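You operate a simulated robot arm through the tools that you are given. There is no shell and no other tool.

You run a simulated robot arm. Do the job below in one go: nothing can be reset, and whatever is moved stays where it is left.

Task
Switch off the stirrer, tilt it up, then form one thin sheet.
Fine: dip once, shake it even, then toss off the water; leave the flat sticks, catches and white drain plug as they are.

Only the result counts: the job must be done as asked and must still hold three seconds after the hand-in. Knocking over, shifting, dropping, spilling or breaking anything else fails it. Flat cloth is picked up by pressing the open fingertips on it (5 to 10 N) and closing them slowly along it; thin cloth reads only 2 to 8 mm in the jaws.

Robot
A 6-joint arm with a two-finger gripper, fixed in place. Base frame: the origin is on the floor under the middle of its stand, x ahead of it, y to its left, z up. Lengths are in cm, angles in degrees, forces in N, time in s.
It reaches about 163.7 cm from its shoulder. Its first joint turns from -166.0 to 166.0 degrees. Payload 3.43 kg.
The tool frame sits at the grasp point between the pads (the TCP): z along the fingers, y along the line on which they close. The tips reach 2 cm beyond it. The gripper opens to 19 cm; its body begins 24.8 cm behind the TCP.
Orientation is that of the tool frame in the base frame, as [roll, pitch, yaw] about the fixed x, y, z axes, in that order (R = Rz(yaw) Ry(pitch) Rx(roll)). With the fingers straight down and closing along the base's y, the tool's x points along the base's -x, its y along +y and its z along -z.

Tools
- The arm moves only by the tool arm_command. Its argument "moves" is a list of rows, each a list of 7 numbers: the turn, a rotation vector about the tool's x, y, z in units of 8 degrees (1.0 is 8 degrees), then the shift along the tool's x, y, z in units of 20 mm (1.0 is 20 mm), then the gripper command, from -1 (shut) to 1 (fully open), values between in proportion. In form: [[ax, ay, az, x, y, z, hand], ...]. A call has 1 to 20 rows; each row shifts and turns the commanded pose from where the row before left it, along the tool's axes as they then stand. A call with a number of a shift or a turn outside -1 to 1 is refused whole. Rows are played at 5 a second. More than 5 cm and 8.6 degrees between two rows, or a gripper value outside its range, and nothing of the call is played. A pose out of reach is approached as far as the arm can. The call stops where the force on the tool passes 70 N (or 10 N more than at its start, if that is more) or the arm is blocked; 0.2 s more then pass. The fingers move at their own pace (about 4.5 cm/s each) and stop on an object; they squeeze with about 44 N. The grip force told is the motor's: it shows also when the fingers shut on nothing. Time passes only in rows, and 0.2 s behind the last, so rows that do not move let the fingers close. The reply holds the time, the measured pose of the TCP, the force on the tool along the base axes, the opening and the grip force, in the units named above and with some noise, with the torque about the TCP (base axes, N m) and any sound that the robot's microphone picked up.
- Cameras (640 x 400 px; columns grow to the right, rows downward): "scene" is fixed at [5.01, -49.88, 158.98]; the picture's right is [-0.97, 0.23, 0.00], its down [0.22, 0.92, -0.34] and it looks along [-0.08, -0.33, -0.94] (base axes); focal length 214 px, centre (320, 200). "wrist" rides on the gripper at [7, -0.8, -28.8] in the tool frame; the picture's right is [0.12, 0.99, 0.00], its down [-0.96, 0.12, -0.25] and it looks along [-0.25, 0.03, 0.97] (tool axes); focal length 261 px, centre (320, 200). There is no depth. A picture from a camera that has moved, and an enlarged one, comes with that camera's place and axes in the base frame and with its lens.
- camera(camera): a new picture of that camera. The clock stands still meanwhile.
- lift_body(by): slides the trunk up (or, below 0, down) by that many cm; the arm rides with it, the base frame stays. It gives what a move gives, with no picture.
- zoom(camera, box): a new picture of the part [left, top, right, bottom] of that camera's present view, enlarged. The clock stands still meanwhile.
- sign_off(): hands the job in; it is judged then, once.

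Nothing tells you positions but the pictures and the camera data. Unless the task says otherwise, let go and move clear before handing in.

The tools are called after "Emit:" by a JSON object that holds its "fn" and its "kwargs". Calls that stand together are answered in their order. arm_command: Moves the arm, as the interface text tells. Its arguments: {"type":"object","properties":{"moves":{"type":"array"}},"required":["moves"]} The other tools are called the same way: lift_body (by) moves the trunk up or down; camera (camera) takes a picture; zoom (camera, box) takes an enlarged picture of a part of a camera's view; sign_off () hands the job in.

At the start:

```text
clock: 0.0
position: [58.73, -5.02, 137.72]
tcp_rot: [180.0, 0.2, -179.9]
force: [-0.6, 0.7, 0.7]
ft_torque: [0.01, 0.02, 0.01]
finger_gap: 19.02
finger_force: 0.1
trunk travel left (down, up): [-20.1, 3.9]
```

scene: 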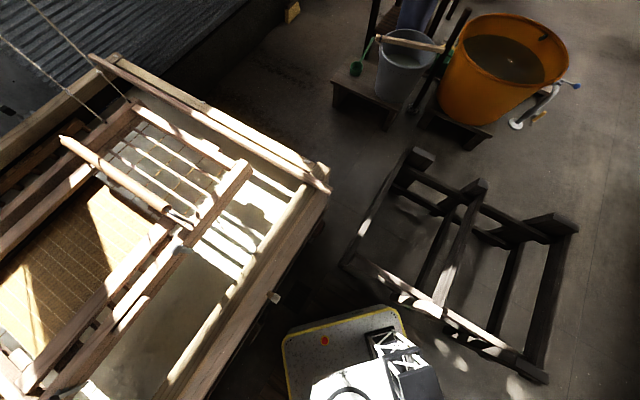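
wrist: 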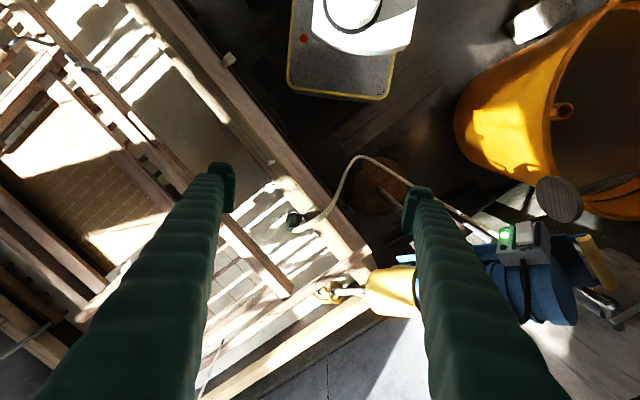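

I see a papermaking vat with a mould hung over it, an orange tub and buckets, and what looks like a stirrer with a green-lit switch box near the vat. First I'll look closely at everything before moving.

Emit:
{"fn": "camera", "kwargs": {"camera": "scene"}}

Emit:
{"fn": "zoom", "kwargs": {"camera": "scene", "box": [0, 40, 340, 400]}}

Emit:
{"fn": "zoom", "kwargs": {"camera": "scene", "box": [320, 0, 600, 175]}}

Emit:
{"fn": "zoom", "kwargs": {"camera": "wrist", "box": [260, 130, 640, 400]}}

Emit:
{"fn": "zoom", "kwargs": {"camera": "wrist", "box": [0, 0, 320, 400]}}

```text
taken
```

scene: 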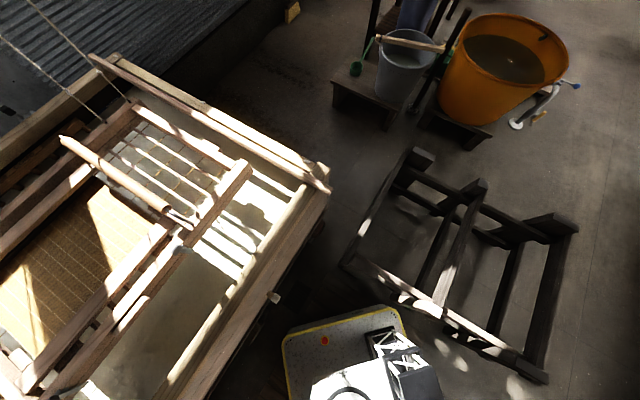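

```text
1.11 times, centred on (170, 220) of scene
camera zoom: at [5.01, -49.88, 158.98], right [-0.97, 0.23, 0.0], down [0.22, 0.92, -0.34], along [-0.08, -0.33, -0.94], focal length 238 px, centre (487, 178)
```

zoom: 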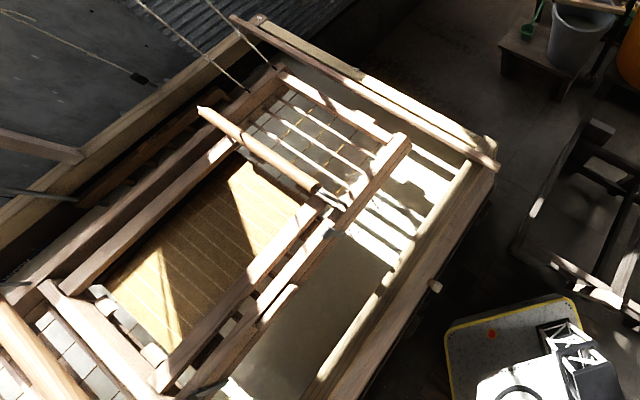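

```text
2.29 times, centred on (460, 88) of scene
camera zoom: at [5.01, -49.88, 158.98], right [-0.97, 0.23, 0.0], down [0.22, 0.92, -0.34], along [-0.08, -0.33, -0.94], focal length 490 px, centre (0, 457)
```

zoom: 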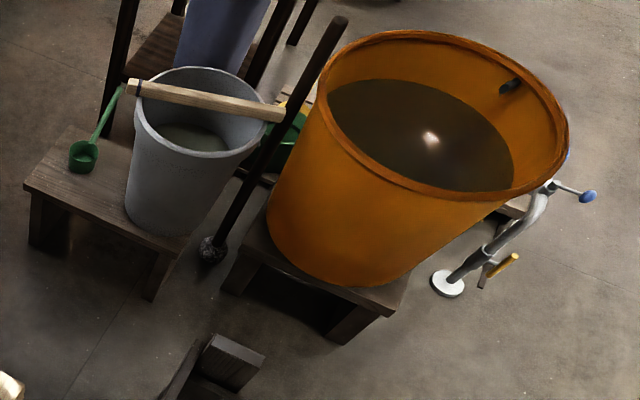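

```text
1.48 times, centred on (450, 265) of wrist
camera zoom: at [51.63, -5.82, 166.49], right [-0.12, 0.99, 0.0], down [0.96, 0.12, 0.25], along [0.25, 0.03, -0.97], focal length 386 px, centre (127, 104)
```

zoom: 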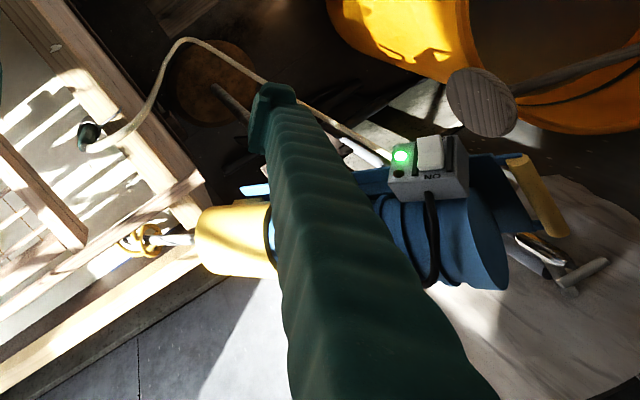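

```text
1.00 times, centred on (160, 200) of wrist (not enlarged: the box is as wide or as high as the picture)
camera zoom: at [51.63, -5.82, 166.49], right [-0.12, 0.99, 0.0], down [0.96, 0.12, 0.25], along [0.25, 0.03, -0.97], focal length 261 px, centre (480, 200)
```

zoom: 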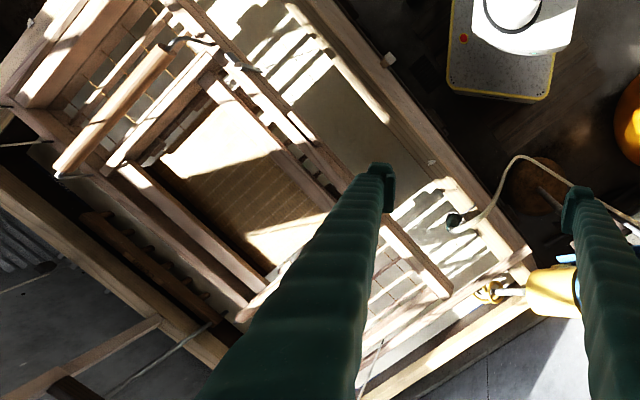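

The keta (mould) hangs over a rotated vat to my front-right, and the stirrer with its lit switch box sits at the vat's left end. I'll move the arm high along -y to view the vat from another angle.

Emit:
{"fn": "arm_command", "kwargs": {"moves": [[0, 0, 0, 0, -1, 0, 1], [0, 0, 0, 0, -1, 0, 1], [0, 0, 0, 0, -1, 0, 1], [0, 0, 0, 0, -1, 0, 1], [0, 0, 0, 0, -1, 0, 1], [0, 0, 0, 0, -1, 0, 1], [0, 0, 0, 0, -1, 0, 1], [0, 0, 0, 0, -1, 0, 1], [0, 0, 0, 0, -1, 0, 1], [0, 0, 0, 0, -1, 0, 1], [0, 0, 0, 0, -1, 0, 1], [0, 0, 0, 0, -1, 0, 1], [0, 0, 0, 0, -1, 0, 1], [0, 0, 0, 0, -1, 0, 1], [0, 0, 0, 0, -1, 0, 1]]}}

Emit:
{"fn": "camera", "kwargs": {"camera": "wrist"}}

Emit:
{"fn": "camera", "kwargs": {"camera": "scene"}}

```text
clock: 3.2
position: [58.45, -34.61, 136.06]
tcp_rot: [-179.9, 0.6, -180.0]
force: [0.9, -0.1, 0.2]
ft_torque: [-0.06, -0.03, -0.02]
finger_gap: 19.0
finger_force: 0.1
out of reach, approached as far as the arm can: row 8, 10, 13, 15
trunk travel left (down, up): [-20.1, 3.9]
```

```text
taken
camera wrist: at [51.26, -35.42, 164.8], right [-0.12, 0.99, -0.01], down [0.96, 0.12, 0.26], along [0.25, 0.03, -0.97], focal length 261 px, centre (320, 200)
```

wrist: 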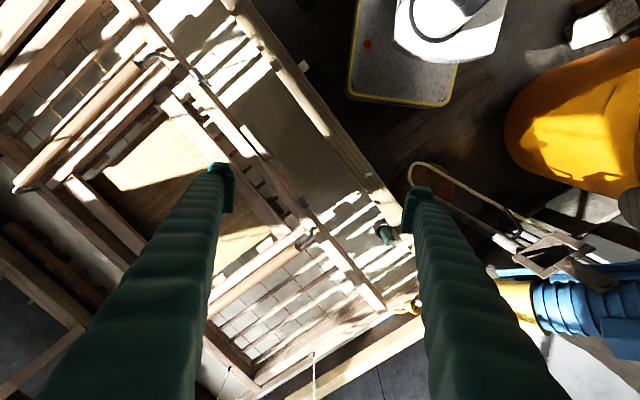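

```text
taken
```

scene: 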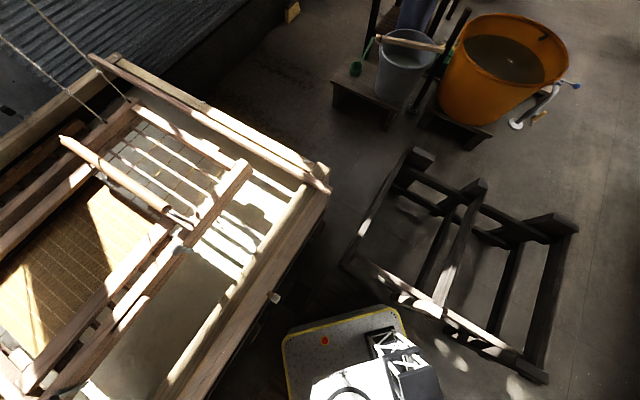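

The vat, the keta with its wooden frame, and the stirrer are clearer now. I'll zoom in for details on the keta's grips, ropes and the stirrer.

Emit:
{"fn": "zoom", "kwargs": {"camera": "wrist", "box": [0, 0, 240, 150]}}

Emit:
{"fn": "zoom", "kwargs": {"camera": "wrist", "box": [200, 150, 440, 300]}}

Emit:
{"fn": "zoom", "kwargs": {"camera": "wrist", "box": [200, 250, 440, 400]}}

Emit:
{"fn": "zoom", "kwargs": {"camera": "wrist", "box": [400, 150, 640, 300]}}

Emit:
{"fn": "zoom", "kwargs": {"camera": "wrist", "box": [0, 130, 240, 280]}}

Emit:
{"fn": "zoom", "kwargs": {"camera": "wrist", "box": [0, 250, 240, 400]}}

```text
2.67 times, centred on (120, 75) of wrist
camera zoom: at [51.26, -35.42, 164.8], right [-0.12, 0.99, -0.01], down [0.96, 0.12, 0.26], along [0.25, 0.03, -0.97], focal length 695 px, centre (853, 533)
```

zoom: 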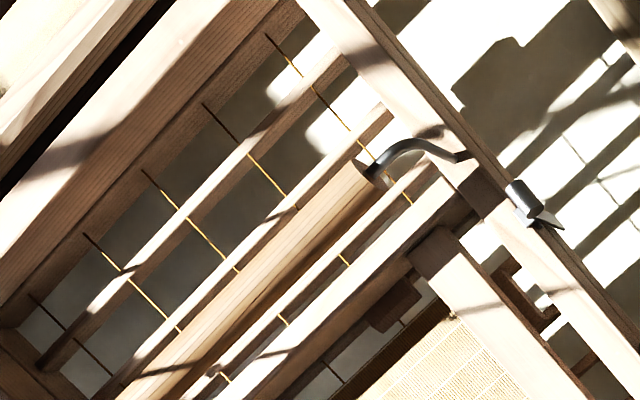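

```text
2.67 times, centred on (320, 225) of wrist
camera zoom: at [51.26, -35.42, 164.8], right [-0.12, 0.99, -0.01], down [0.96, 0.12, 0.26], along [0.25, 0.03, -0.97], focal length 695 px, centre (320, 133)
```

zoom: 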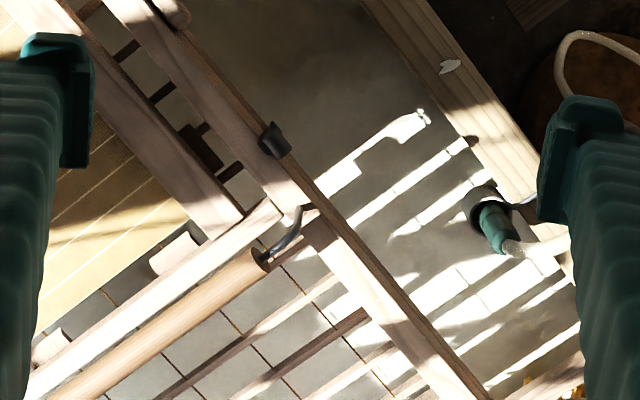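

```text
2.67 times, centred on (320, 325) of wrist
camera zoom: at [51.26, -35.42, 164.8], right [-0.12, 0.99, -0.01], down [0.96, 0.12, 0.26], along [0.25, 0.03, -0.97], focal length 695 px, centre (320, -133)
```

zoom: 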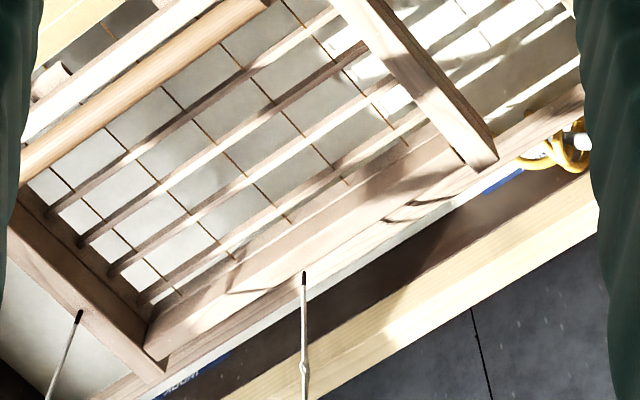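

```text
2.67 times, centred on (520, 225) of wrist
camera zoom: at [51.26, -35.42, 164.8], right [-0.12, 0.99, -0.01], down [0.96, 0.12, 0.26], along [0.25, 0.03, -0.97], focal length 695 px, centre (-213, 133)
```

zoom: 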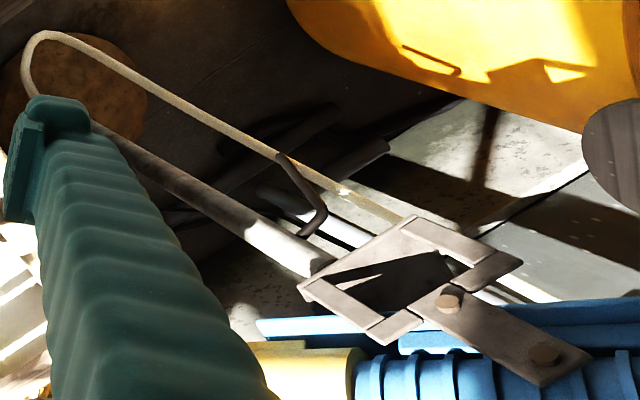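

```text
2.67 times, centred on (120, 205) of wrist
camera zoom: at [51.26, -35.42, 164.8], right [-0.12, 0.99, -0.01], down [0.96, 0.12, 0.26], along [0.25, 0.03, -0.97], focal length 695 px, centre (853, 187)
```

zoom: 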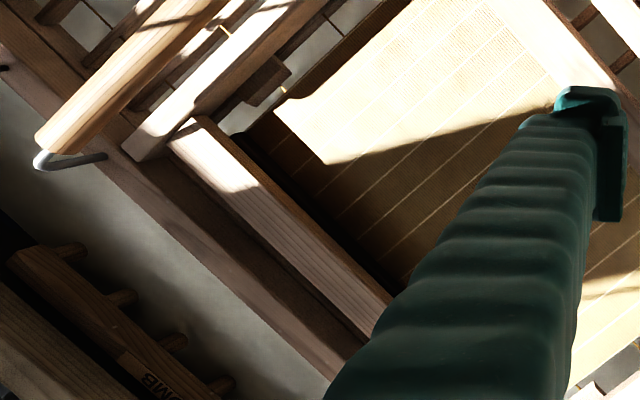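

```text
2.67 times, centred on (120, 325) of wrist
camera zoom: at [51.26, -35.42, 164.8], right [-0.12, 0.99, -0.01], down [0.96, 0.12, 0.26], along [0.25, 0.03, -0.97], focal length 695 px, centre (853, -133)
```

zoom: 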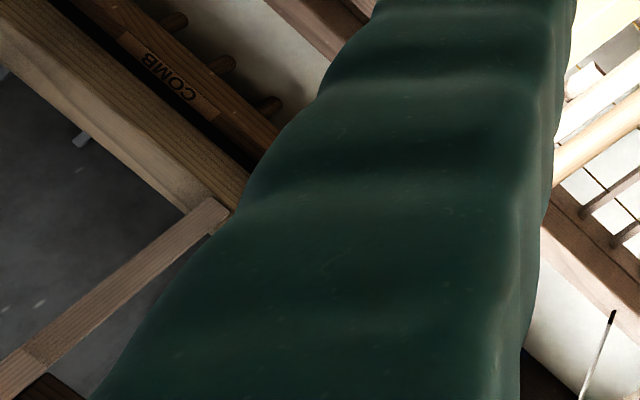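

The keta is a ~115 x 50 cm frame at about z=96 running along the (1,1) diagonal, hung by ropes at its ends, with two round handle bars across it. I'll back the hand up and tilt it to look at the set-up from the side, including the ropes.

Emit:
{"fn": "arm_command", "kwargs": {"moves": [[0, 0, 0, 1, 1, 0.4, 1], [0, 0, 0, 1, 1, 0.4, 1], [0, 0, 0, 1, 1, 0.4, 1], [0, 0, 0, 1, 1, 0.4, 1], [0, 0, 0, 1, 1, 0.4, 1], [0, 0, 0, 1, 1, 0.4, 1], [0, 0, 0, 1, 1, 0.4, 1], [0, 0, 0, 1, 1, 0.4, 1], [0, 0, 0, 1, 1, 0.4, 1], [0, 0, 1, 0, 0, 0, 1], [0, 0, 1, 0, 0, 0, 1], [0, 0, 1, 0, 0, 0, 1], [0, 0, 1, 0, 0, 0, 1], [0, 0, 1, 0, 0, 0, 1], [0, -1, 0, 0, 0, 0, 1], [0, -1, 0, 0, 0, 0, 1], [0, -1, 0, 0, 0, 0, 1], [0, -1, 0, 0, 0, 0, 1], [0, -1, 0, 0, 0, 0, 1]]}}

Emit:
{"fn": "camera", "kwargs": {"camera": "wrist"}}

Emit:
{"fn": "camera", "kwargs": {"camera": "scene"}}

```text
clock: 7.2
position: [40.45, -16.95, 128.76]
tcp_rot: [179.7, 40.3, 139.8]
force: [0.5, -0.7, 0.3]
ft_torque: [0.06, 0.17, -0.02]
finger_gap: 19.02
finger_force: 0.1
trunk travel left (down, up): [-20.1, 3.9]
```

```text
taken
camera wrist: at [21.53, -2.27, 146.15], right [0.57, 0.82, -0.07], down [0.51, -0.28, 0.81], along [0.64, -0.5, -0.58], focal length 261 px, centre (320, 200)
```

wrist: 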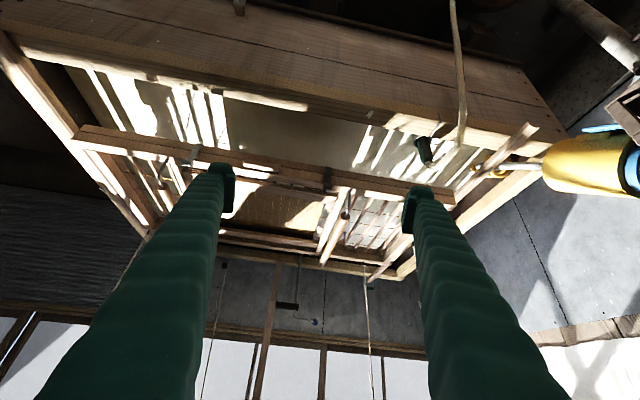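

```text
taken
```

scene: 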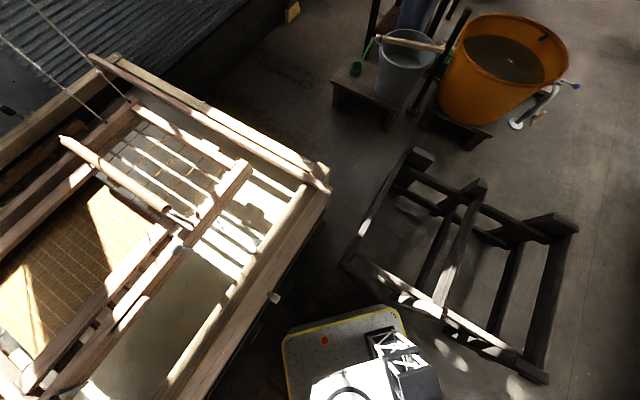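

The view is upside-down (the picture's bottom is up); the far ropes run up to the roof. I'll zoom on the ropes and on the keta to see how it is hung and held.

Emit:
{"fn": "zoom", "kwargs": {"camera": "wrist", "box": [180, 220, 440, 400]}}

Emit:
{"fn": "zoom", "kwargs": {"camera": "wrist", "box": [220, 130, 420, 270]}}

Emit:
{"fn": "zoom", "kwargs": {"camera": "wrist", "box": [380, 80, 640, 240]}}

Emit:
{"fn": "zoom", "kwargs": {"camera": "wrist", "box": [40, 60, 240, 200]}}

Emit:
{"fn": "zoom", "kwargs": {"camera": "wrist", "box": [200, 60, 440, 210]}}

```text
2.22 times, centred on (310, 310) of wrist
camera zoom: at [21.53, -2.27, 146.15], right [0.57, 0.82, -0.07], down [0.51, -0.28, 0.81], along [0.64, -0.5, -0.58], focal length 579 px, centre (342, -44)
```

zoom: 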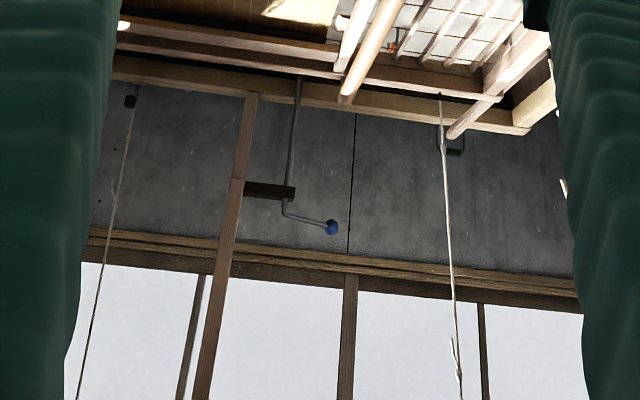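

```text
2.86 times, centred on (320, 200) of wrist
camera zoom: at [21.53, -2.27, 146.15], right [0.57, 0.82, -0.07], down [0.51, -0.28, 0.81], along [0.64, -0.5, -0.58], focal length 745 px, centre (320, 200)
```

zoom: 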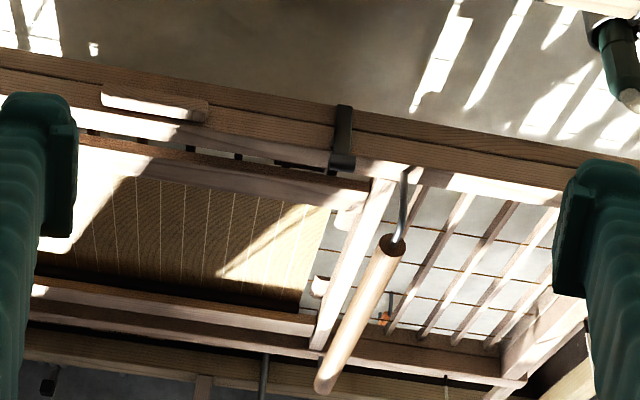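

```text
2.46 times, centred on (510, 160) of wrist
camera zoom: at [21.53, -2.27, 146.15], right [0.57, 0.82, -0.07], down [0.51, -0.28, 0.81], along [0.64, -0.5, -0.58], focal length 642 px, centre (-148, 298)
```

zoom: 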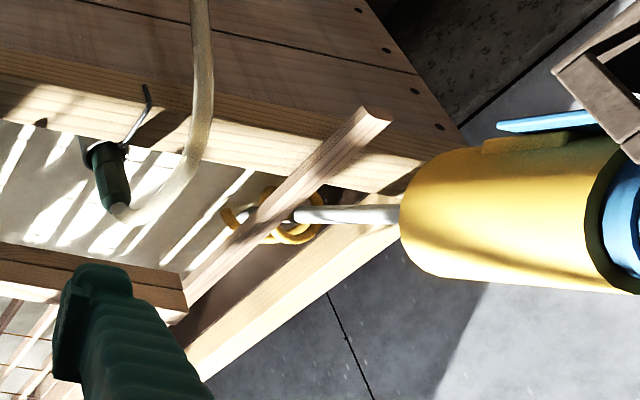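

```text
2.86 times, centred on (140, 130) of wrist
camera zoom: at [21.53, -2.27, 146.15], right [0.57, 0.82, -0.07], down [0.51, -0.28, 0.81], along [0.64, -0.5, -0.58], focal length 745 px, centre (834, 400)
```

zoom: 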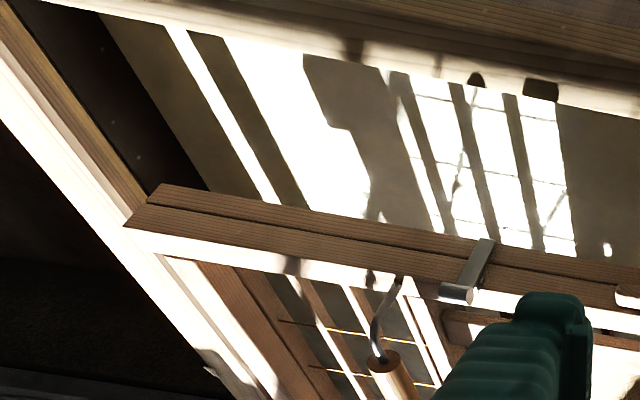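

```text
2.67 times, centred on (320, 135) of wrist
camera zoom: at [21.53, -2.27, 146.15], right [0.57, 0.82, -0.07], down [0.51, -0.28, 0.81], along [0.64, -0.5, -0.58], focal length 695 px, centre (320, 373)
```

zoom: 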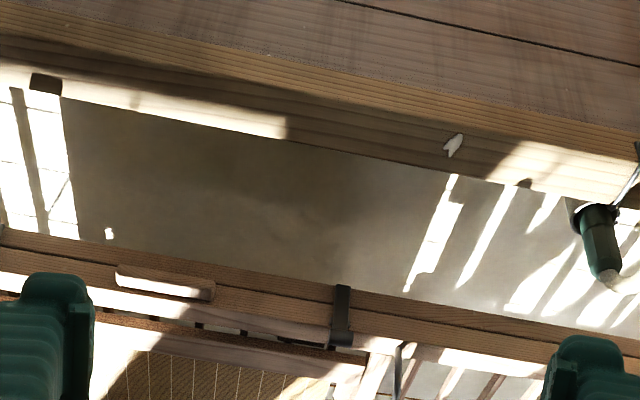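

The two metal catches sit on the keta's near rail, flat sticks lie across the vat ends, and the stirrer is clamped at the left end. I'll restore the hand to vertical and go look at the stirrer from above.

Emit:
{"fn": "arm_command", "kwargs": {"moves": [[0, 1, 0, 0, 0, 0, 1], [0, 1, 0, 0, 0, 0, 1], [0, 1, 0, 0, 0, 0, 1], [0, 1, 0, 0, 0, 0, 1], [0, 1, 0, 0, 0, 0, 1], [0, 0, -1, 0, 0, 0, 1], [0, 0, -1, 0, 0, 0, 1], [0, 0, -1, 0, 0, 0, 1], [0, 0, -1, 0, 0, 0, 1], [0, 0, -1, 0, 0, 0, 1], [0, 0, 0, 0, 1, 0, 1], [0, 0, 0, 0, 1, 0, 1], [0, 0, 0, 0, 1, 0, 1], [0, 0, 0, 0, 1, 0, 1], [0, 0, 0, 0, 1, 0, 1], [0, 0, 0, 0, 1, 0, 1], [0, 0, 0, 0, 1, 0, 1], [0, 0, 0, 0, 1, 0, 1], [0, 0, 0, 0, 1, 0, 1], [0, 0, 0, 0, 1, 0, 1]]}}

Emit:
{"fn": "arm_command", "kwargs": {"moves": [[0, 0, 0, -1, 1, 0, 1], [0, 0, 0, -1, 1, 0, 1], [0, 0, 0, -1, 1, 0, 1], [0, 0, 0, -1, 1, 0, 1], [0, 0, 0, -1, 1, 0, 1], [0, 0, 0, -1, 1, 0, 1], [0, 0, 0, -1, 1, 0, 1], [0, 0, 0, -1, 1, 0, 1], [0, 0, 0, -1, 1, 0, 1], [0, 0, 0, -1, 1, 0, 1], [0, 0, 0, 0, 1, 0, 1], [0, 0, 0, 0, 1, 0, 1], [0, 0, 0, 0, 1, 0, 1], [0, 0, 0, 0, 1, 0, 1], [0, 0, 0, 0, 1, 0, 1]]}}

Emit:
{"fn": "camera", "kwargs": {"camera": "wrist"}}

```text
clock: 11.4
position: [40.44, 3.35, 128.67]
tcp_rot: [180.0, 0.2, -179.9]
force: [0.2, 0.1, -1.1]
ft_torque: [0.03, -0.01, 0.01]
finger_gap: 19.02
finger_force: 0.0
trunk travel left (down, up): [-20.1, 3.9]
```

```text
clock: 14.6
position: [60.22, 33.2, 128.6]
tcp_rot: [-180.0, 0.2, -180.0]
force: [0.7, -1.7, 0.2]
ft_torque: [0.07, 0.01, 0.02]
finger_gap: 19.01
finger_force: 0.1
trunk travel left (down, up): [-20.1, 3.9]
```

```text
taken
camera wrist: at [53.14, 32.42, 157.38], right [-0.12, 0.99, 0.0], down [0.96, 0.12, 0.25], along [0.25, 0.03, -0.97], focal length 261 px, centre (320, 200)
```

wrist: 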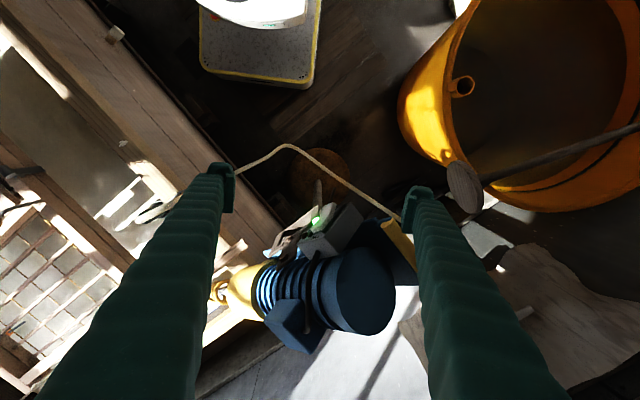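

Emit:
{"fn": "zoom", "kwargs": {"camera": "wrist", "box": [220, 140, 440, 360]}}

Emit:
{"fn": "zoom", "kwargs": {"camera": "wrist", "box": [400, 60, 640, 360]}}

Emit:
{"fn": "zoom", "kwargs": {"camera": "wrist", "box": [0, 0, 240, 200]}}

```text
1.82 times, centred on (330, 250) of wrist
camera zoom: at [53.14, 32.42, 157.38], right [-0.12, 0.99, 0.0], down [0.96, 0.12, 0.25], along [0.25, 0.03, -0.97], focal length 474 px, centre (302, 109)
```

zoom: 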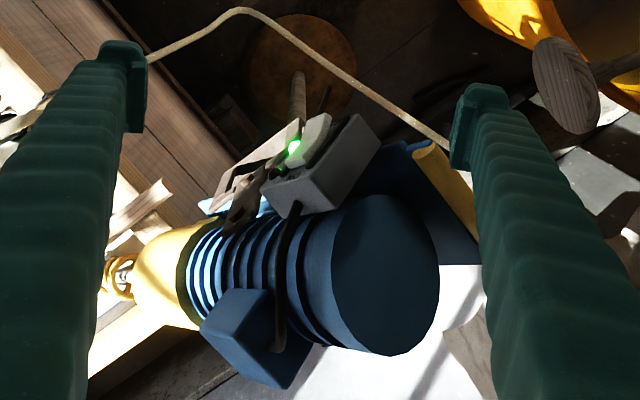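

```text
1.33 times, centred on (520, 210) of wrist
camera zoom: at [53.14, 32.42, 157.38], right [-0.12, 0.99, 0.0], down [0.96, 0.12, 0.25], along [0.25, 0.03, -0.97], focal length 348 px, centre (53, 187)
```

zoom: 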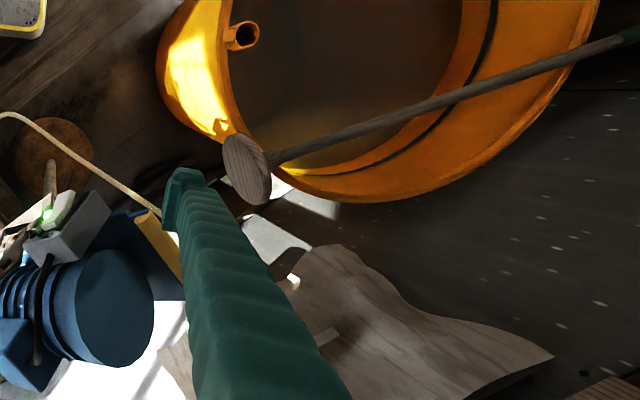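

```text
2.00 times, centred on (120, 100) of wrist
camera zoom: at [53.14, 32.42, 157.38], right [-0.12, 0.99, 0.0], down [0.96, 0.12, 0.25], along [0.25, 0.03, -0.97], focal length 521 px, centre (720, 400)
```

zoom: 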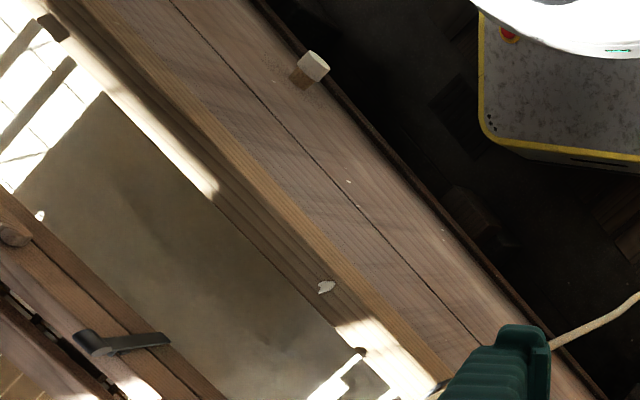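

The LED triangulates to about (67, 33, 118) and the motor top to about (74, 41, 125), so it is close beneath my hand. I'll back off toward -y and tilt the hand to look at the stirrer stand, pivot and handle from the side.

Emit:
{"fn": "arm_command", "kwargs": {"moves": [[0, 0, 0, 0, -1, 0, 1], [0, 0, 0, 0, -1, 0, 1], [0, 0, 0, 0, -1, 0, 1], [0, 0, 0, 0, -1, 0, 1], [0, 0, 0, 0, -1, 0, 1], [0, 0, 0, 0, -1, 0, 1], [0, 0, 0, 0, -1, 0, 1], [0, 0, 0, 0, -1, 0, 1], [0, 0, 0, 0, -1, 0, 1], [0, 0, 0, 0, -1, 0, 1], [0, 0, 0, 0, -1, 0, 1], [0, 0, 0, 0, -1, 0, 1], [0, 0, 0, 0, -1, 0, 1], [0, 0, 0, 0, -1, 0, 1], [0, 0, 0, 0, -1, 0, 1], [0, 0, 0, 0, -1, 0, 1], [0, 0, 0, 0, -1, 0, 1], [0, 0, 0, 0, -1, 0, 1], [0, 0, 0, 0, -1, 0, 1], [0, 0, 0, 0, -1, 0, 1]]}}

Emit:
{"fn": "arm_command", "kwargs": {"moves": [[-1, 0, 0, 0, 0, 0, 1], [-1, 0, 0, 0, 0, 0, 1], [-1, 0, 0, 0, 0, 0, 1], [-1, 0, 0, 0, 0, 0, 1], [-1, 0, 0, 0, 0, 0, 1], [-1, 0, 0, 0, 0, 0, 1], [-1, 0, 0, 0, 0, 0, 1]]}}

Emit:
{"fn": "camera", "kwargs": {"camera": "wrist"}}

```text
clock: 18.8
position: [60.33, -6.86, 128.75]
tcp_rot: [-180.0, 0.2, -179.8]
force: [0.3, 0.7, 0.1]
ft_torque: [-0.08, -0.02, 0.0]
finger_gap: 18.99
finger_force: 0.0
trunk travel left (down, up): [-20.1, 3.9]
```

```text
clock: 20.4
position: [60.73, -5.89, 127.76]
tcp_rot: [124.2, 0.5, 179.7]
force: [0.1, 0.4, 0.1]
ft_torque: [-0.2, -0.08, -0.13]
finger_gap: 18.98
finger_force: 0.0
out of reach, approached as far as the arm can: row 7
trunk travel left (down, up): [-20.1, 3.9]
```

```text
taken
camera wrist: at [53.53, -30.16, 143.17], right [-0.12, 0.56, 0.82], down [0.96, -0.14, 0.24], along [0.25, 0.82, -0.52], focal length 261 px, centre (320, 200)
```

wrist: 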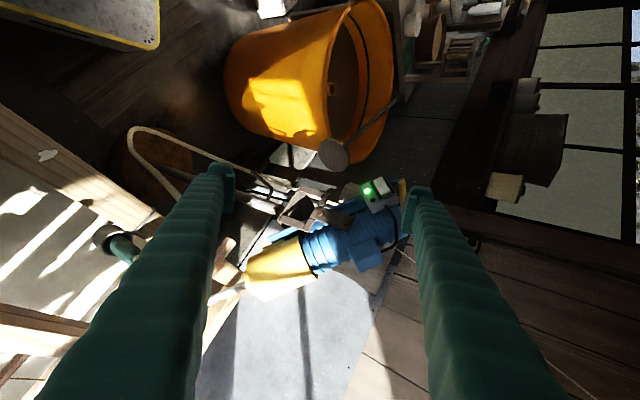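

Emit:
{"fn": "zoom", "kwargs": {"camera": "wrist", "box": [220, 130, 440, 310]}}

Emit:
{"fn": "zoom", "kwargs": {"camera": "wrist", "box": [270, 160, 430, 260]}}

Emit:
{"fn": "zoom", "kwargs": {"camera": "wrist", "box": [330, 160, 430, 230]}}

Emit:
{"fn": "zoom", "kwargs": {"camera": "wrist", "box": [90, 100, 250, 300]}}

```text
2.22 times, centred on (330, 220) of wrist
camera zoom: at [53.53, -30.16, 143.17], right [-0.12, 0.56, 0.82], down [0.96, -0.14, 0.24], along [0.25, 0.82, -0.52], focal length 579 px, centre (298, 156)
```

zoom: 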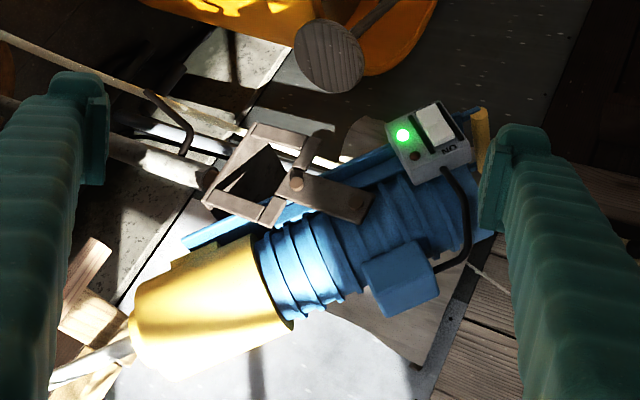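

```text
4.00 times, centred on (350, 210) of wrist
camera zoom: at [53.53, -30.16, 143.17], right [-0.12, 0.56, 0.82], down [0.96, -0.14, 0.24], along [0.25, 0.82, -0.52], focal length 1043 px, centre (200, 160)
```

zoom: 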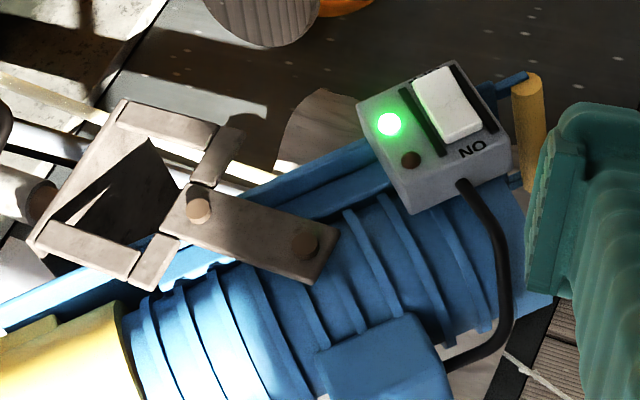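

```text
5.71 times, centred on (380, 195) of wrist
camera zoom: at [53.53, -30.16, 143.17], right [-0.12, 0.56, 0.82], down [0.96, -0.14, 0.24], along [0.25, 0.82, -0.52], focal length 1489 px, centre (-23, 229)
```

zoom: 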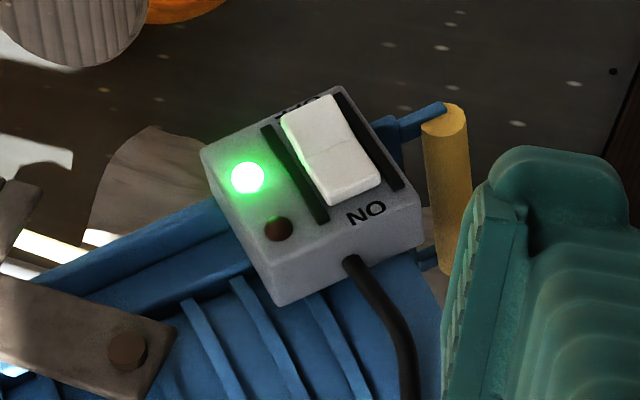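

```text
2.00 times, centred on (170, 200) of wrist
camera zoom: at [53.53, -30.16, 143.17], right [-0.12, 0.56, 0.82], down [0.96, -0.14, 0.24], along [0.25, 0.82, -0.52], focal length 521 px, centre (620, 200)
```

zoom: 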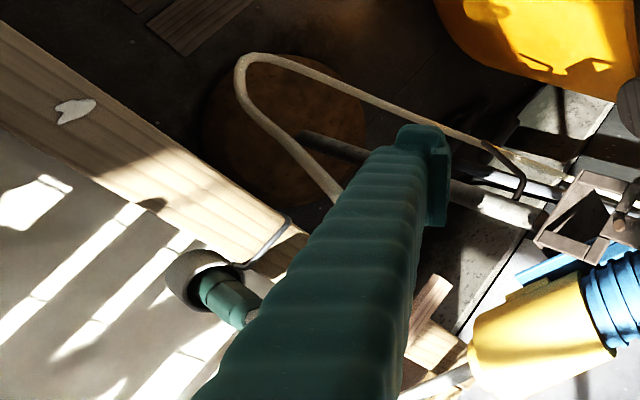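

The switch is a white rocker with "ON" on the far (+x) side and "OFF" on the robot side; the yellow bar at the top is the tilt handle and the stand's square bracket with bolts is the pivot. I'll move closer along the finger direction for precise triangulation of the switch.

Emit:
{"fn": "arm_command", "kwargs": {"moves": [[0, 0, 0, 0, 0, 1, 1], [0, 0, 0, 0, 0, 1, 1], [0, 0, 0, 0, 0, 1, 1], [0, 0, 0, 0, 0, 1, 1], [0, 0, 0, 0, 0, 1, 1], [0, 0, 0, 0, 0, 0, 1]]}}

Emit:
{"fn": "camera", "kwargs": {"camera": "wrist"}}

Emit:
{"fn": "zoom", "kwargs": {"camera": "wrist", "box": [300, 120, 460, 220]}}

Emit:
{"fn": "zoom", "kwargs": {"camera": "wrist", "box": [200, 140, 440, 290]}}

```text
clock: 21.8
position: [60.96, 2.48, 122.11]
tcp_rot: [123.9, 0.1, -179.9]
force: [0.7, 0.3, 0.2]
ft_torque: [0.02, -0.04, -0.02]
finger_gap: 19.0
finger_force: 0.2
trunk travel left (down, up): [-20.1, 3.9]
```

```text
taken
camera wrist: at [53.81, -21.82, 137.4], right [-0.12, 0.56, 0.82], down [0.96, -0.14, 0.24], along [0.25, 0.82, -0.52], focal length 261 px, centre (320, 200)
```

wrist: 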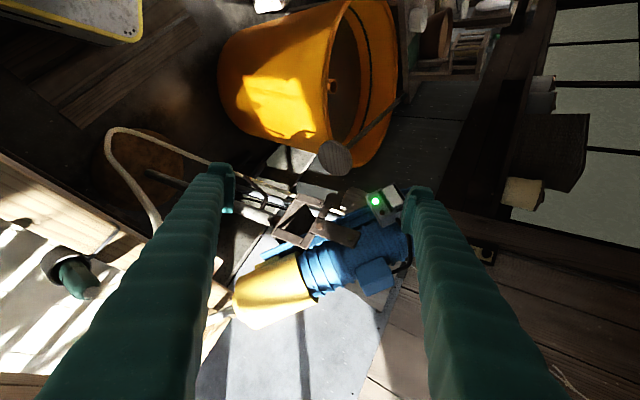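

```text
4.00 times, centred on (380, 170) of wrist
camera zoom: at [53.81, -21.82, 137.4], right [-0.12, 0.56, 0.82], down [0.96, -0.14, 0.24], along [0.25, 0.82, -0.52], focal length 1043 px, centre (80, 320)
```

zoom: 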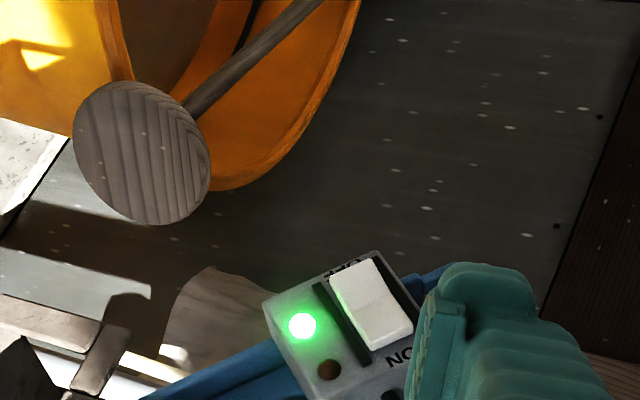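

```text
2.67 times, centred on (320, 215) of wrist
camera zoom: at [53.81, -21.82, 137.4], right [-0.12, 0.56, 0.82], down [0.96, -0.14, 0.24], along [0.25, 0.82, -0.52], focal length 695 px, centre (320, 160)
```

zoom: 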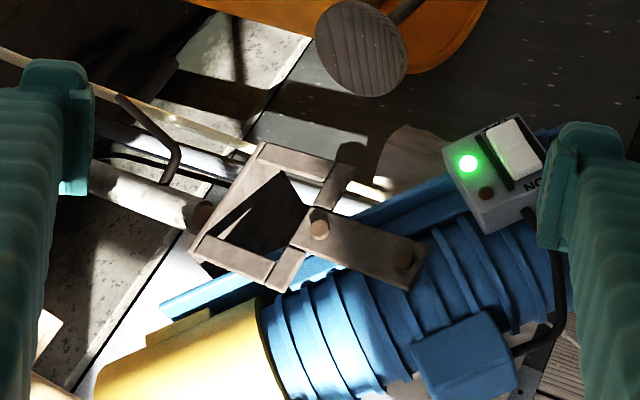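

I want a second viewing direction on the switch to pin down its face normal, so I'll swing the hand round to look from the robot side.

Emit:
{"fn": "arm_command", "kwargs": {"moves": [[0, 0, 0, 1, 0.95, -0.04, 1], [0, 0, 0, 1, 0.95, -0.04, 1], [0, 0, 0, 1, 0.95, -0.04, 1], [0, 0, 0, 1, 0.95, -0.04, 1], [0, 0, 0, 1, 0.95, -0.04, 1], [0, 0, 0, 1, 0.95, -0.04, 1], [0, 0, 0, 1, 0.95, -0.04, 1], [0, 0, 0, 1, 0.95, -0.04, 1], [0, -0.78, 0.525, 0, 0, 0, 1], [0, -0.78, 0.525, 0, 0, 0, 1], [0, -0.78, 0.525, 0, 0, 0, 1], [0, -0.78, 0.525, 0, 0, 0, 1], [0, -0.78, 0.525, 0, 0, 0, 1], [0, -0.78, 0.525, 0, 0, 0, 1], [0, 0, 0, 0, 0, 0, 1]]}}

Emit:
{"fn": "camera", "kwargs": {"camera": "wrist"}}

```text
clock: 24.4
position: [51.67, 4.95, 129.84]
tcp_rot: [121.7, -9.6, 152.3]
force: [-0.2, 1.1, 0.3]
ft_torque: [-0.07, 0.0, -0.13]
finger_gap: 19.0
finger_force: 0.1
out of reach, approached as far as the arm can: row 8
trunk travel left (down, up): [-20.1, 3.9]
stopped in row 12: the arm was blocked; the commanded pose is now the measured one
```

```text
taken
camera wrist: at [36.15, -15.0, 145.3], right [0.26, 0.45, 0.85], down [0.8, -0.59, 0.06], along [0.53, 0.67, -0.52], focal length 261 px, centre (320, 200)
```

wrist: 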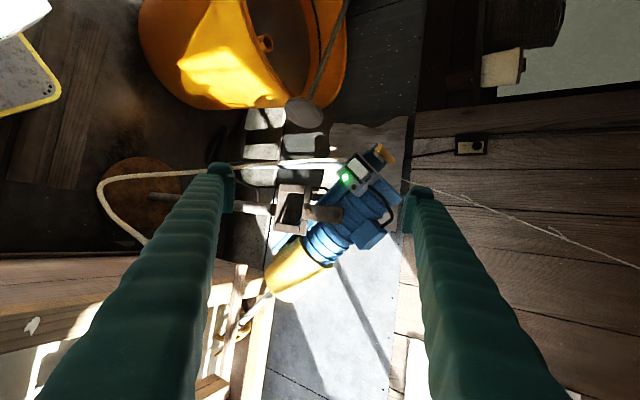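

The arm couldn't go further (folded near its body), but this view is useful. Zooming on the stirrer, and checking the scene.

Emit:
{"fn": "zoom", "kwargs": {"camera": "wrist", "box": [310, 130, 410, 200]}}

Emit:
{"fn": "zoom", "kwargs": {"camera": "wrist", "box": [220, 130, 420, 270]}}

Emit:
{"fn": "camera", "kwargs": {"camera": "scene"}}

```text
5.71 times, centred on (360, 165) of wrist
camera zoom: at [36.15, -15.0, 145.3], right [0.26, 0.45, 0.85], down [0.8, -0.59, 0.06], along [0.53, 0.67, -0.52], focal length 1489 px, centre (91, 400)
```

zoom: 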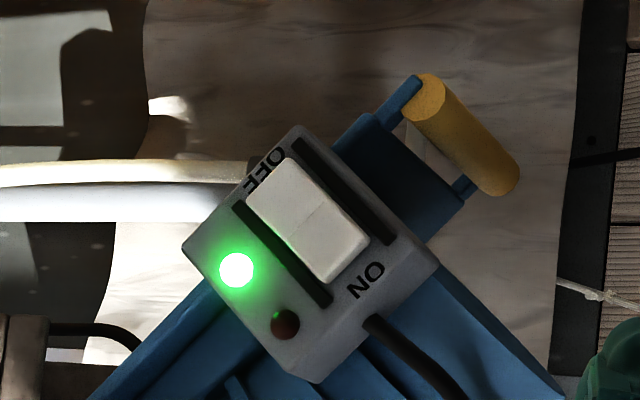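

```text
2.86 times, centred on (320, 200) of wrist
camera zoom: at [36.15, -15.0, 145.3], right [0.26, 0.45, 0.85], down [0.8, -0.59, 0.06], along [0.53, 0.67, -0.52], focal length 745 px, centre (320, 200)
```

zoom: 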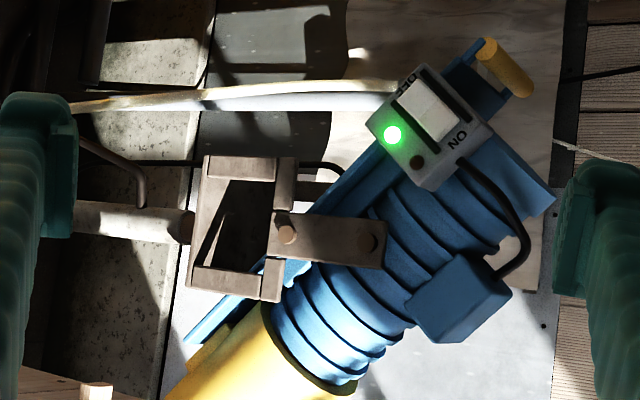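

```text
taken
```

scene: 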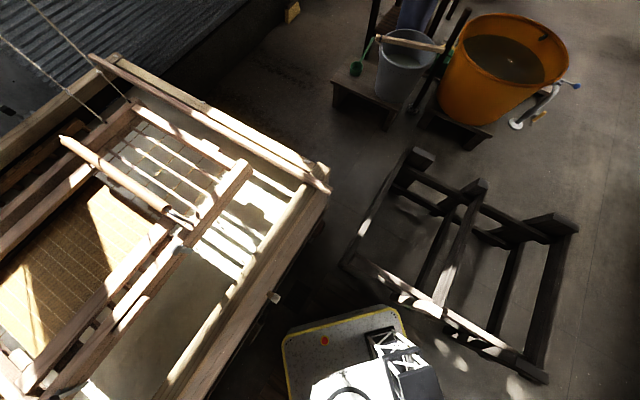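

From two views the rocker centre is at about (65.0, 34.4, 120.6), facing out along (-0.53,-0.85,0), with the OFF half lower at about (63.8, 35, 119.3). I'll shut the gripper to use its tips as a presser and look at its shape.

Emit:
{"fn": "arm_command", "kwargs": {"moves": [[0, 0, 0, 0, 0, 0, -1], [0, 0, 0, 0, 0, 0, -1], [0, 0, 0, 0, 0, 0, -1], [0, 0, 0, 0, 0, 0, -1], [0, 0, 0, 0, 0, 0, -1], [0, 0, 0, 0, 0, 0, -1], [0, 0, 0, 0, 0, 0, -1], [0, 0, 0, 0, 0, 0, -1], [0, 0, 0, 0, 0, 0, -1], [0, 0, 0, 0, 0, 0, -1], [0, 0, 0, 0, 0, 0, -1], [0, 0, 0, 0, 0, 0, -1]]}}

Emit:
{"fn": "camera", "kwargs": {"camera": "wrist"}}

Emit:
{"fn": "zoom", "kwargs": {"camera": "wrist", "box": [220, 110, 420, 250]}}

```text
clock: 27.0
position: [51.63, 5.09, 129.92]
tcp_rot: [121.6, -9.7, 152.4]
force: [-0.2, 0.2, -0.1]
ft_torque: [0.03, -0.02, -0.01]
finger_gap: 0.0
finger_force: 34.3
trunk travel left (down, up): [-20.1, 3.9]
```

```text
taken
camera wrist: at [36.1, -14.98, 145.33], right [0.26, 0.45, 0.85], down [0.8, -0.59, 0.06], along [0.53, 0.67, -0.52], focal length 261 px, centre (320, 200)
```

wrist: 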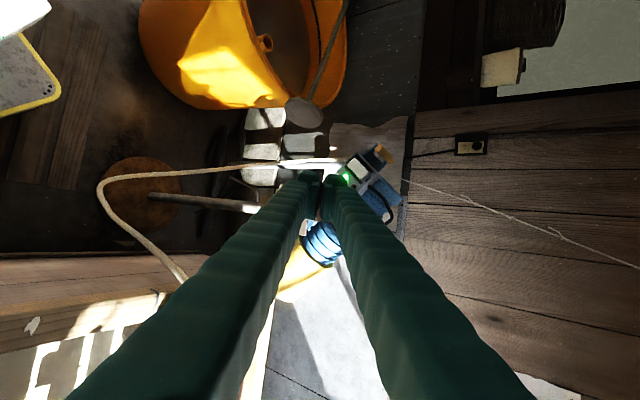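

```text
2.86 times, centred on (320, 180) of wrist
camera zoom: at [36.1, -14.98, 145.33], right [0.26, 0.45, 0.85], down [0.8, -0.59, 0.06], along [0.53, 0.67, -0.52], focal length 745 px, centre (320, 257)
```

zoom: 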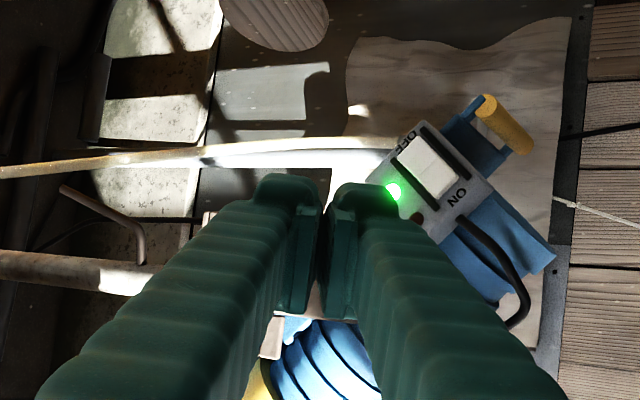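

Fingers are shut; the combined tip is about 5 cm wide, so I'll use its leading corner on the OFF half. I'm moving to a point about 5 cm in front of the rocker.

Emit:
{"fn": "arm_command", "kwargs": {"moves": [[0, 0, 0, 0.14, 0.091, 0.955, -1], [0, 0, 0, 0.14, 0.091, 0.955, -1], [0, 0, 0, 0.14, 0.091, 0.955, -1], [0, 0, 0, 0.14, 0.091, 0.955, -1], [0, 0, 0, 0.14, 0.091, 0.955, -1], [0, 0, 0, 0.14, 0.091, 0.955, -1], [0, 0, 0, 0.14, 0.091, 0.955, -1], [0, 0, 0, 0.14, 0.091, 0.955, -1], [0, 0, 0, 0.14, 0.091, 0.955, -1], [0, 0, 0, 0.14, 0.091, 0.955, -1], [0, 0, 0, 0.14, 0.091, 0.955, -1], [0, 0, 0, 0.14, 0.091, 0.955, -1], [0, 0, 0, 0.14, 0.091, 0.8, -1]]}}

Emit:
{"fn": "camera", "kwargs": {"camera": "wrist"}}

Emit:
{"fn": "zoom", "kwargs": {"camera": "wrist", "box": [270, 110, 430, 210]}}

```text
clock: 29.8
position: [56.93, 27.18, 119.91]
tcp_rot: [121.9, -9.3, 152.3]
force: [-0.1, 0.4, 0.4]
ft_torque: [0.0, -0.05, -0.05]
finger_gap: 0.0
finger_force: 34.4
trunk travel left (down, up): [-20.1, 3.9]
```

```text
taken
camera wrist: at [41.33, 7.21, 135.25], right [0.26, 0.45, 0.85], down [0.8, -0.59, 0.07], along [0.54, 0.67, -0.52], focal length 261 px, centre (320, 200)
```

wrist: 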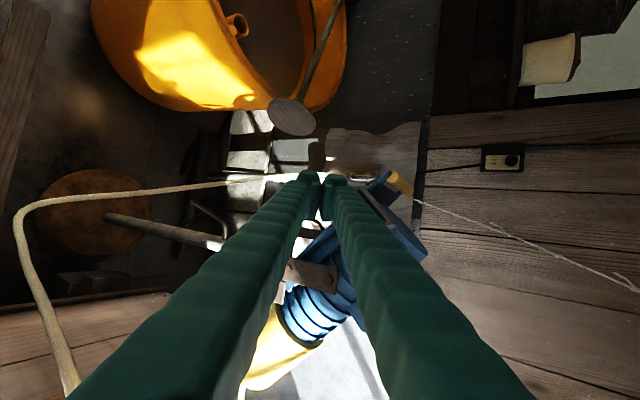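

```text
4.00 times, centred on (350, 160) of wrist
camera zoom: at [41.33, 7.21, 135.25], right [0.26, 0.45, 0.85], down [0.8, -0.59, 0.07], along [0.54, 0.67, -0.52], focal length 1043 px, centre (200, 360)
```

zoom: 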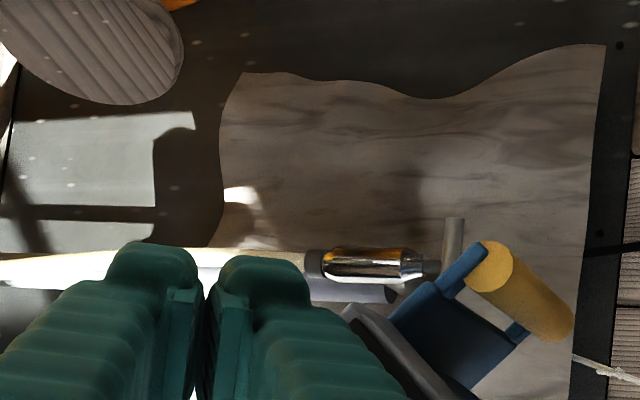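

I'm about 7 cm short of the rocker. I'll creep in toward the OFF half and stop just before contact, watching force.

Emit:
{"fn": "arm_command", "kwargs": {"moves": [[0, 0, 0, -0.015, 0.217, 0.604, -1], [0, 0, 0, -0.015, 0.217, 0.604, -1], [0, 0, 0, -0.015, 0.217, 0.604, -1], [0, 0, 0, -0.015, 0.217, 0.604, -1], [0, 0, 0, 0, 0, 0, -1]]}}

Emit:
{"fn": "camera", "kwargs": {"camera": "wrist"}}

Emit:
{"fn": "zoom", "kwargs": {"camera": "wrist", "box": [290, 140, 450, 240]}}

```text
clock: 31.0
position: [59.02, 31.74, 118.79]
tcp_rot: [121.7, -9.3, 152.3]
force: [-0.7, 0.0, -0.6]
ft_torque: [0.01, 0.0, -0.01]
finger_gap: 0.0
finger_force: 34.3
trunk travel left (down, up): [-20.1, 3.9]
```

```text
taken
camera wrist: at [43.49, 11.85, 134.1], right [0.26, 0.45, 0.85], down [0.8, -0.59, 0.07], along [0.54, 0.67, -0.52], focal length 261 px, centre (320, 200)
```

wrist: 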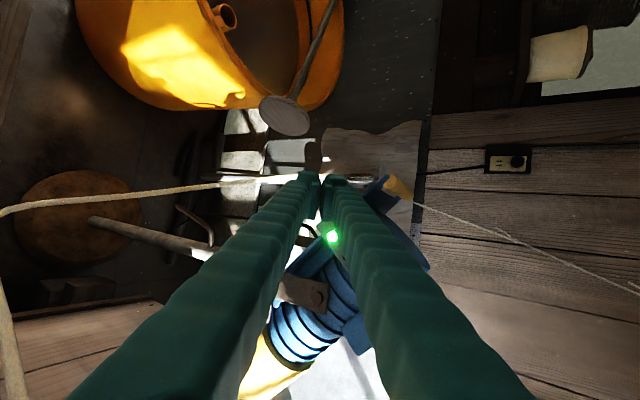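

```text
4.00 times, centred on (370, 190) of wrist
camera zoom: at [43.49, 11.85, 134.1], right [0.26, 0.45, 0.85], down [0.8, -0.59, 0.07], along [0.54, 0.67, -0.52], focal length 1043 px, centre (120, 240)
```

zoom: 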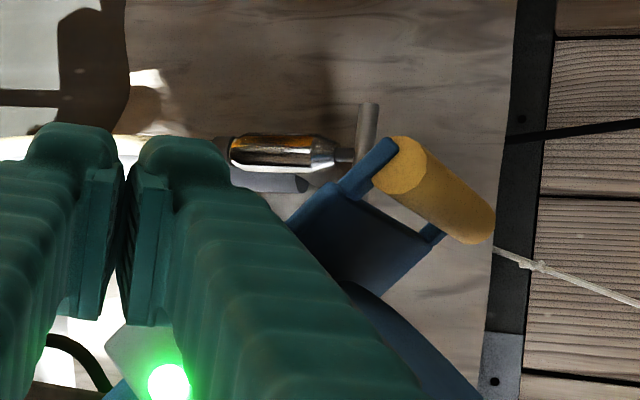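

The LED shows between the fingers just where predicted, and the leading corner is about 2 cm in front of the OFF half. Now I press in gently, in small steps.

Emit:
{"fn": "arm_command", "kwargs": {"moves": [[0, 0, 0, -0.018, 0.134, 0.211, -1], [0, 0, 0, -0.018, 0.134, 0.211, -1], [0, 0, 0, -0.018, 0.134, 0.211, -1], [0, 0, 0, 0, 0, 0, -1]]}}

Emit:
{"fn": "arm_command", "kwargs": {"moves": [[0, 0, 0, -0.018, 0.134, 0.211, -1], [0, 0, 0, 0, 0, 0, -1]]}}

Emit:
{"fn": "zoom", "kwargs": {"camera": "wrist", "box": [290, 140, 450, 240]}}

```text
clock: 32.0
position: [60.03, 32.91, 118.71]
tcp_rot: [121.8, -9.3, 152.3]
force: [-0.2, 0.5, -0.1]
ft_torque: [0.01, -0.04, 0.0]
finger_gap: 0.0
finger_force: 34.4
trunk travel left (down, up): [-20.1, 3.9]
```

```text
clock: 32.6
position: [60.27, 33.3, 118.87]
tcp_rot: [121.8, -9.3, 152.2]
force: [-0.8, 0.9, -0.7]
ft_torque: [0.0, 0.04, 0.02]
finger_gap: 0.0
finger_force: 34.0
trunk travel left (down, up): [-20.1, 3.9]
```

```text
4.00 times, centred on (370, 190) of wrist
camera zoom: at [44.66, 13.37, 134.22], right [0.26, 0.45, 0.85], down [0.8, -0.59, 0.07], along [0.54, 0.67, -0.52], focal length 1043 px, centre (120, 240)
```

zoom: 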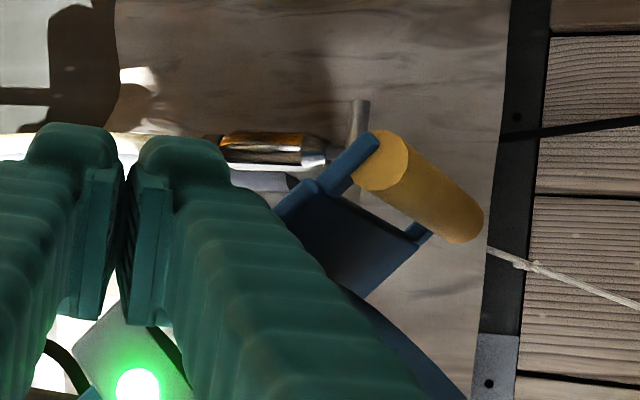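

No contact yet and the LED is still green. Continuing to press in small steps.

Emit:
{"fn": "arm_command", "kwargs": {"moves": [[0, 0, 0, -0.018, 0.134, 0.211, -1], [0, 0, 0, 0, 0, 0, -1]]}}

Emit:
{"fn": "arm_command", "kwargs": {"moves": [[0, 0, 0, -0.018, 0.134, 0.211, -1], [0, 0, 0, 0, 0, 0, -1]]}}

Emit:
{"fn": "zoom", "kwargs": {"camera": "wrist", "box": [290, 140, 450, 240]}}

```text
clock: 33.2
position: [60.62, 33.7, 118.88]
tcp_rot: [121.8, -9.4, 152.2]
force: [-0.8, 0.1, 0.1]
ft_torque: [0.03, 0.02, 0.05]
finger_gap: 0.02
finger_force: 34.3
trunk travel left (down, up): [-20.1, 3.9]
```

```text
clock: 33.8
position: [60.88, 34.24, 118.93]
tcp_rot: [121.8, -9.3, 152.3]
force: [0.4, -0.3, -0.3]
ft_torque: [-0.02, 0.0, 0.01]
finger_gap: 0.03
finger_force: 34.4
trunk travel left (down, up): [-20.1, 3.9]
```

```text
4.00 times, centred on (370, 190) of wrist
camera zoom: at [45.25, 14.32, 134.28], right [0.26, 0.45, 0.85], down [0.8, -0.59, 0.07], along [0.53, 0.67, -0.52], focal length 1043 px, centre (120, 240)
```

zoom: 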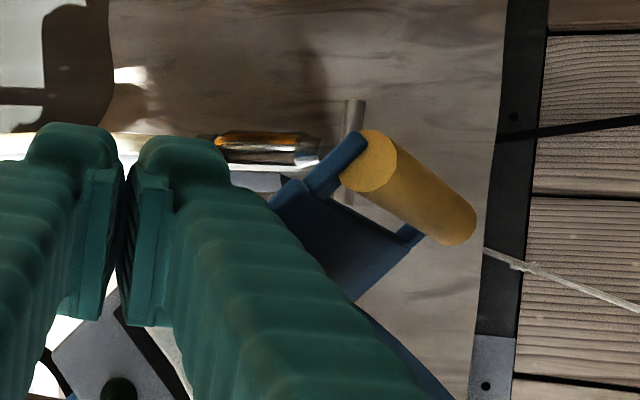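

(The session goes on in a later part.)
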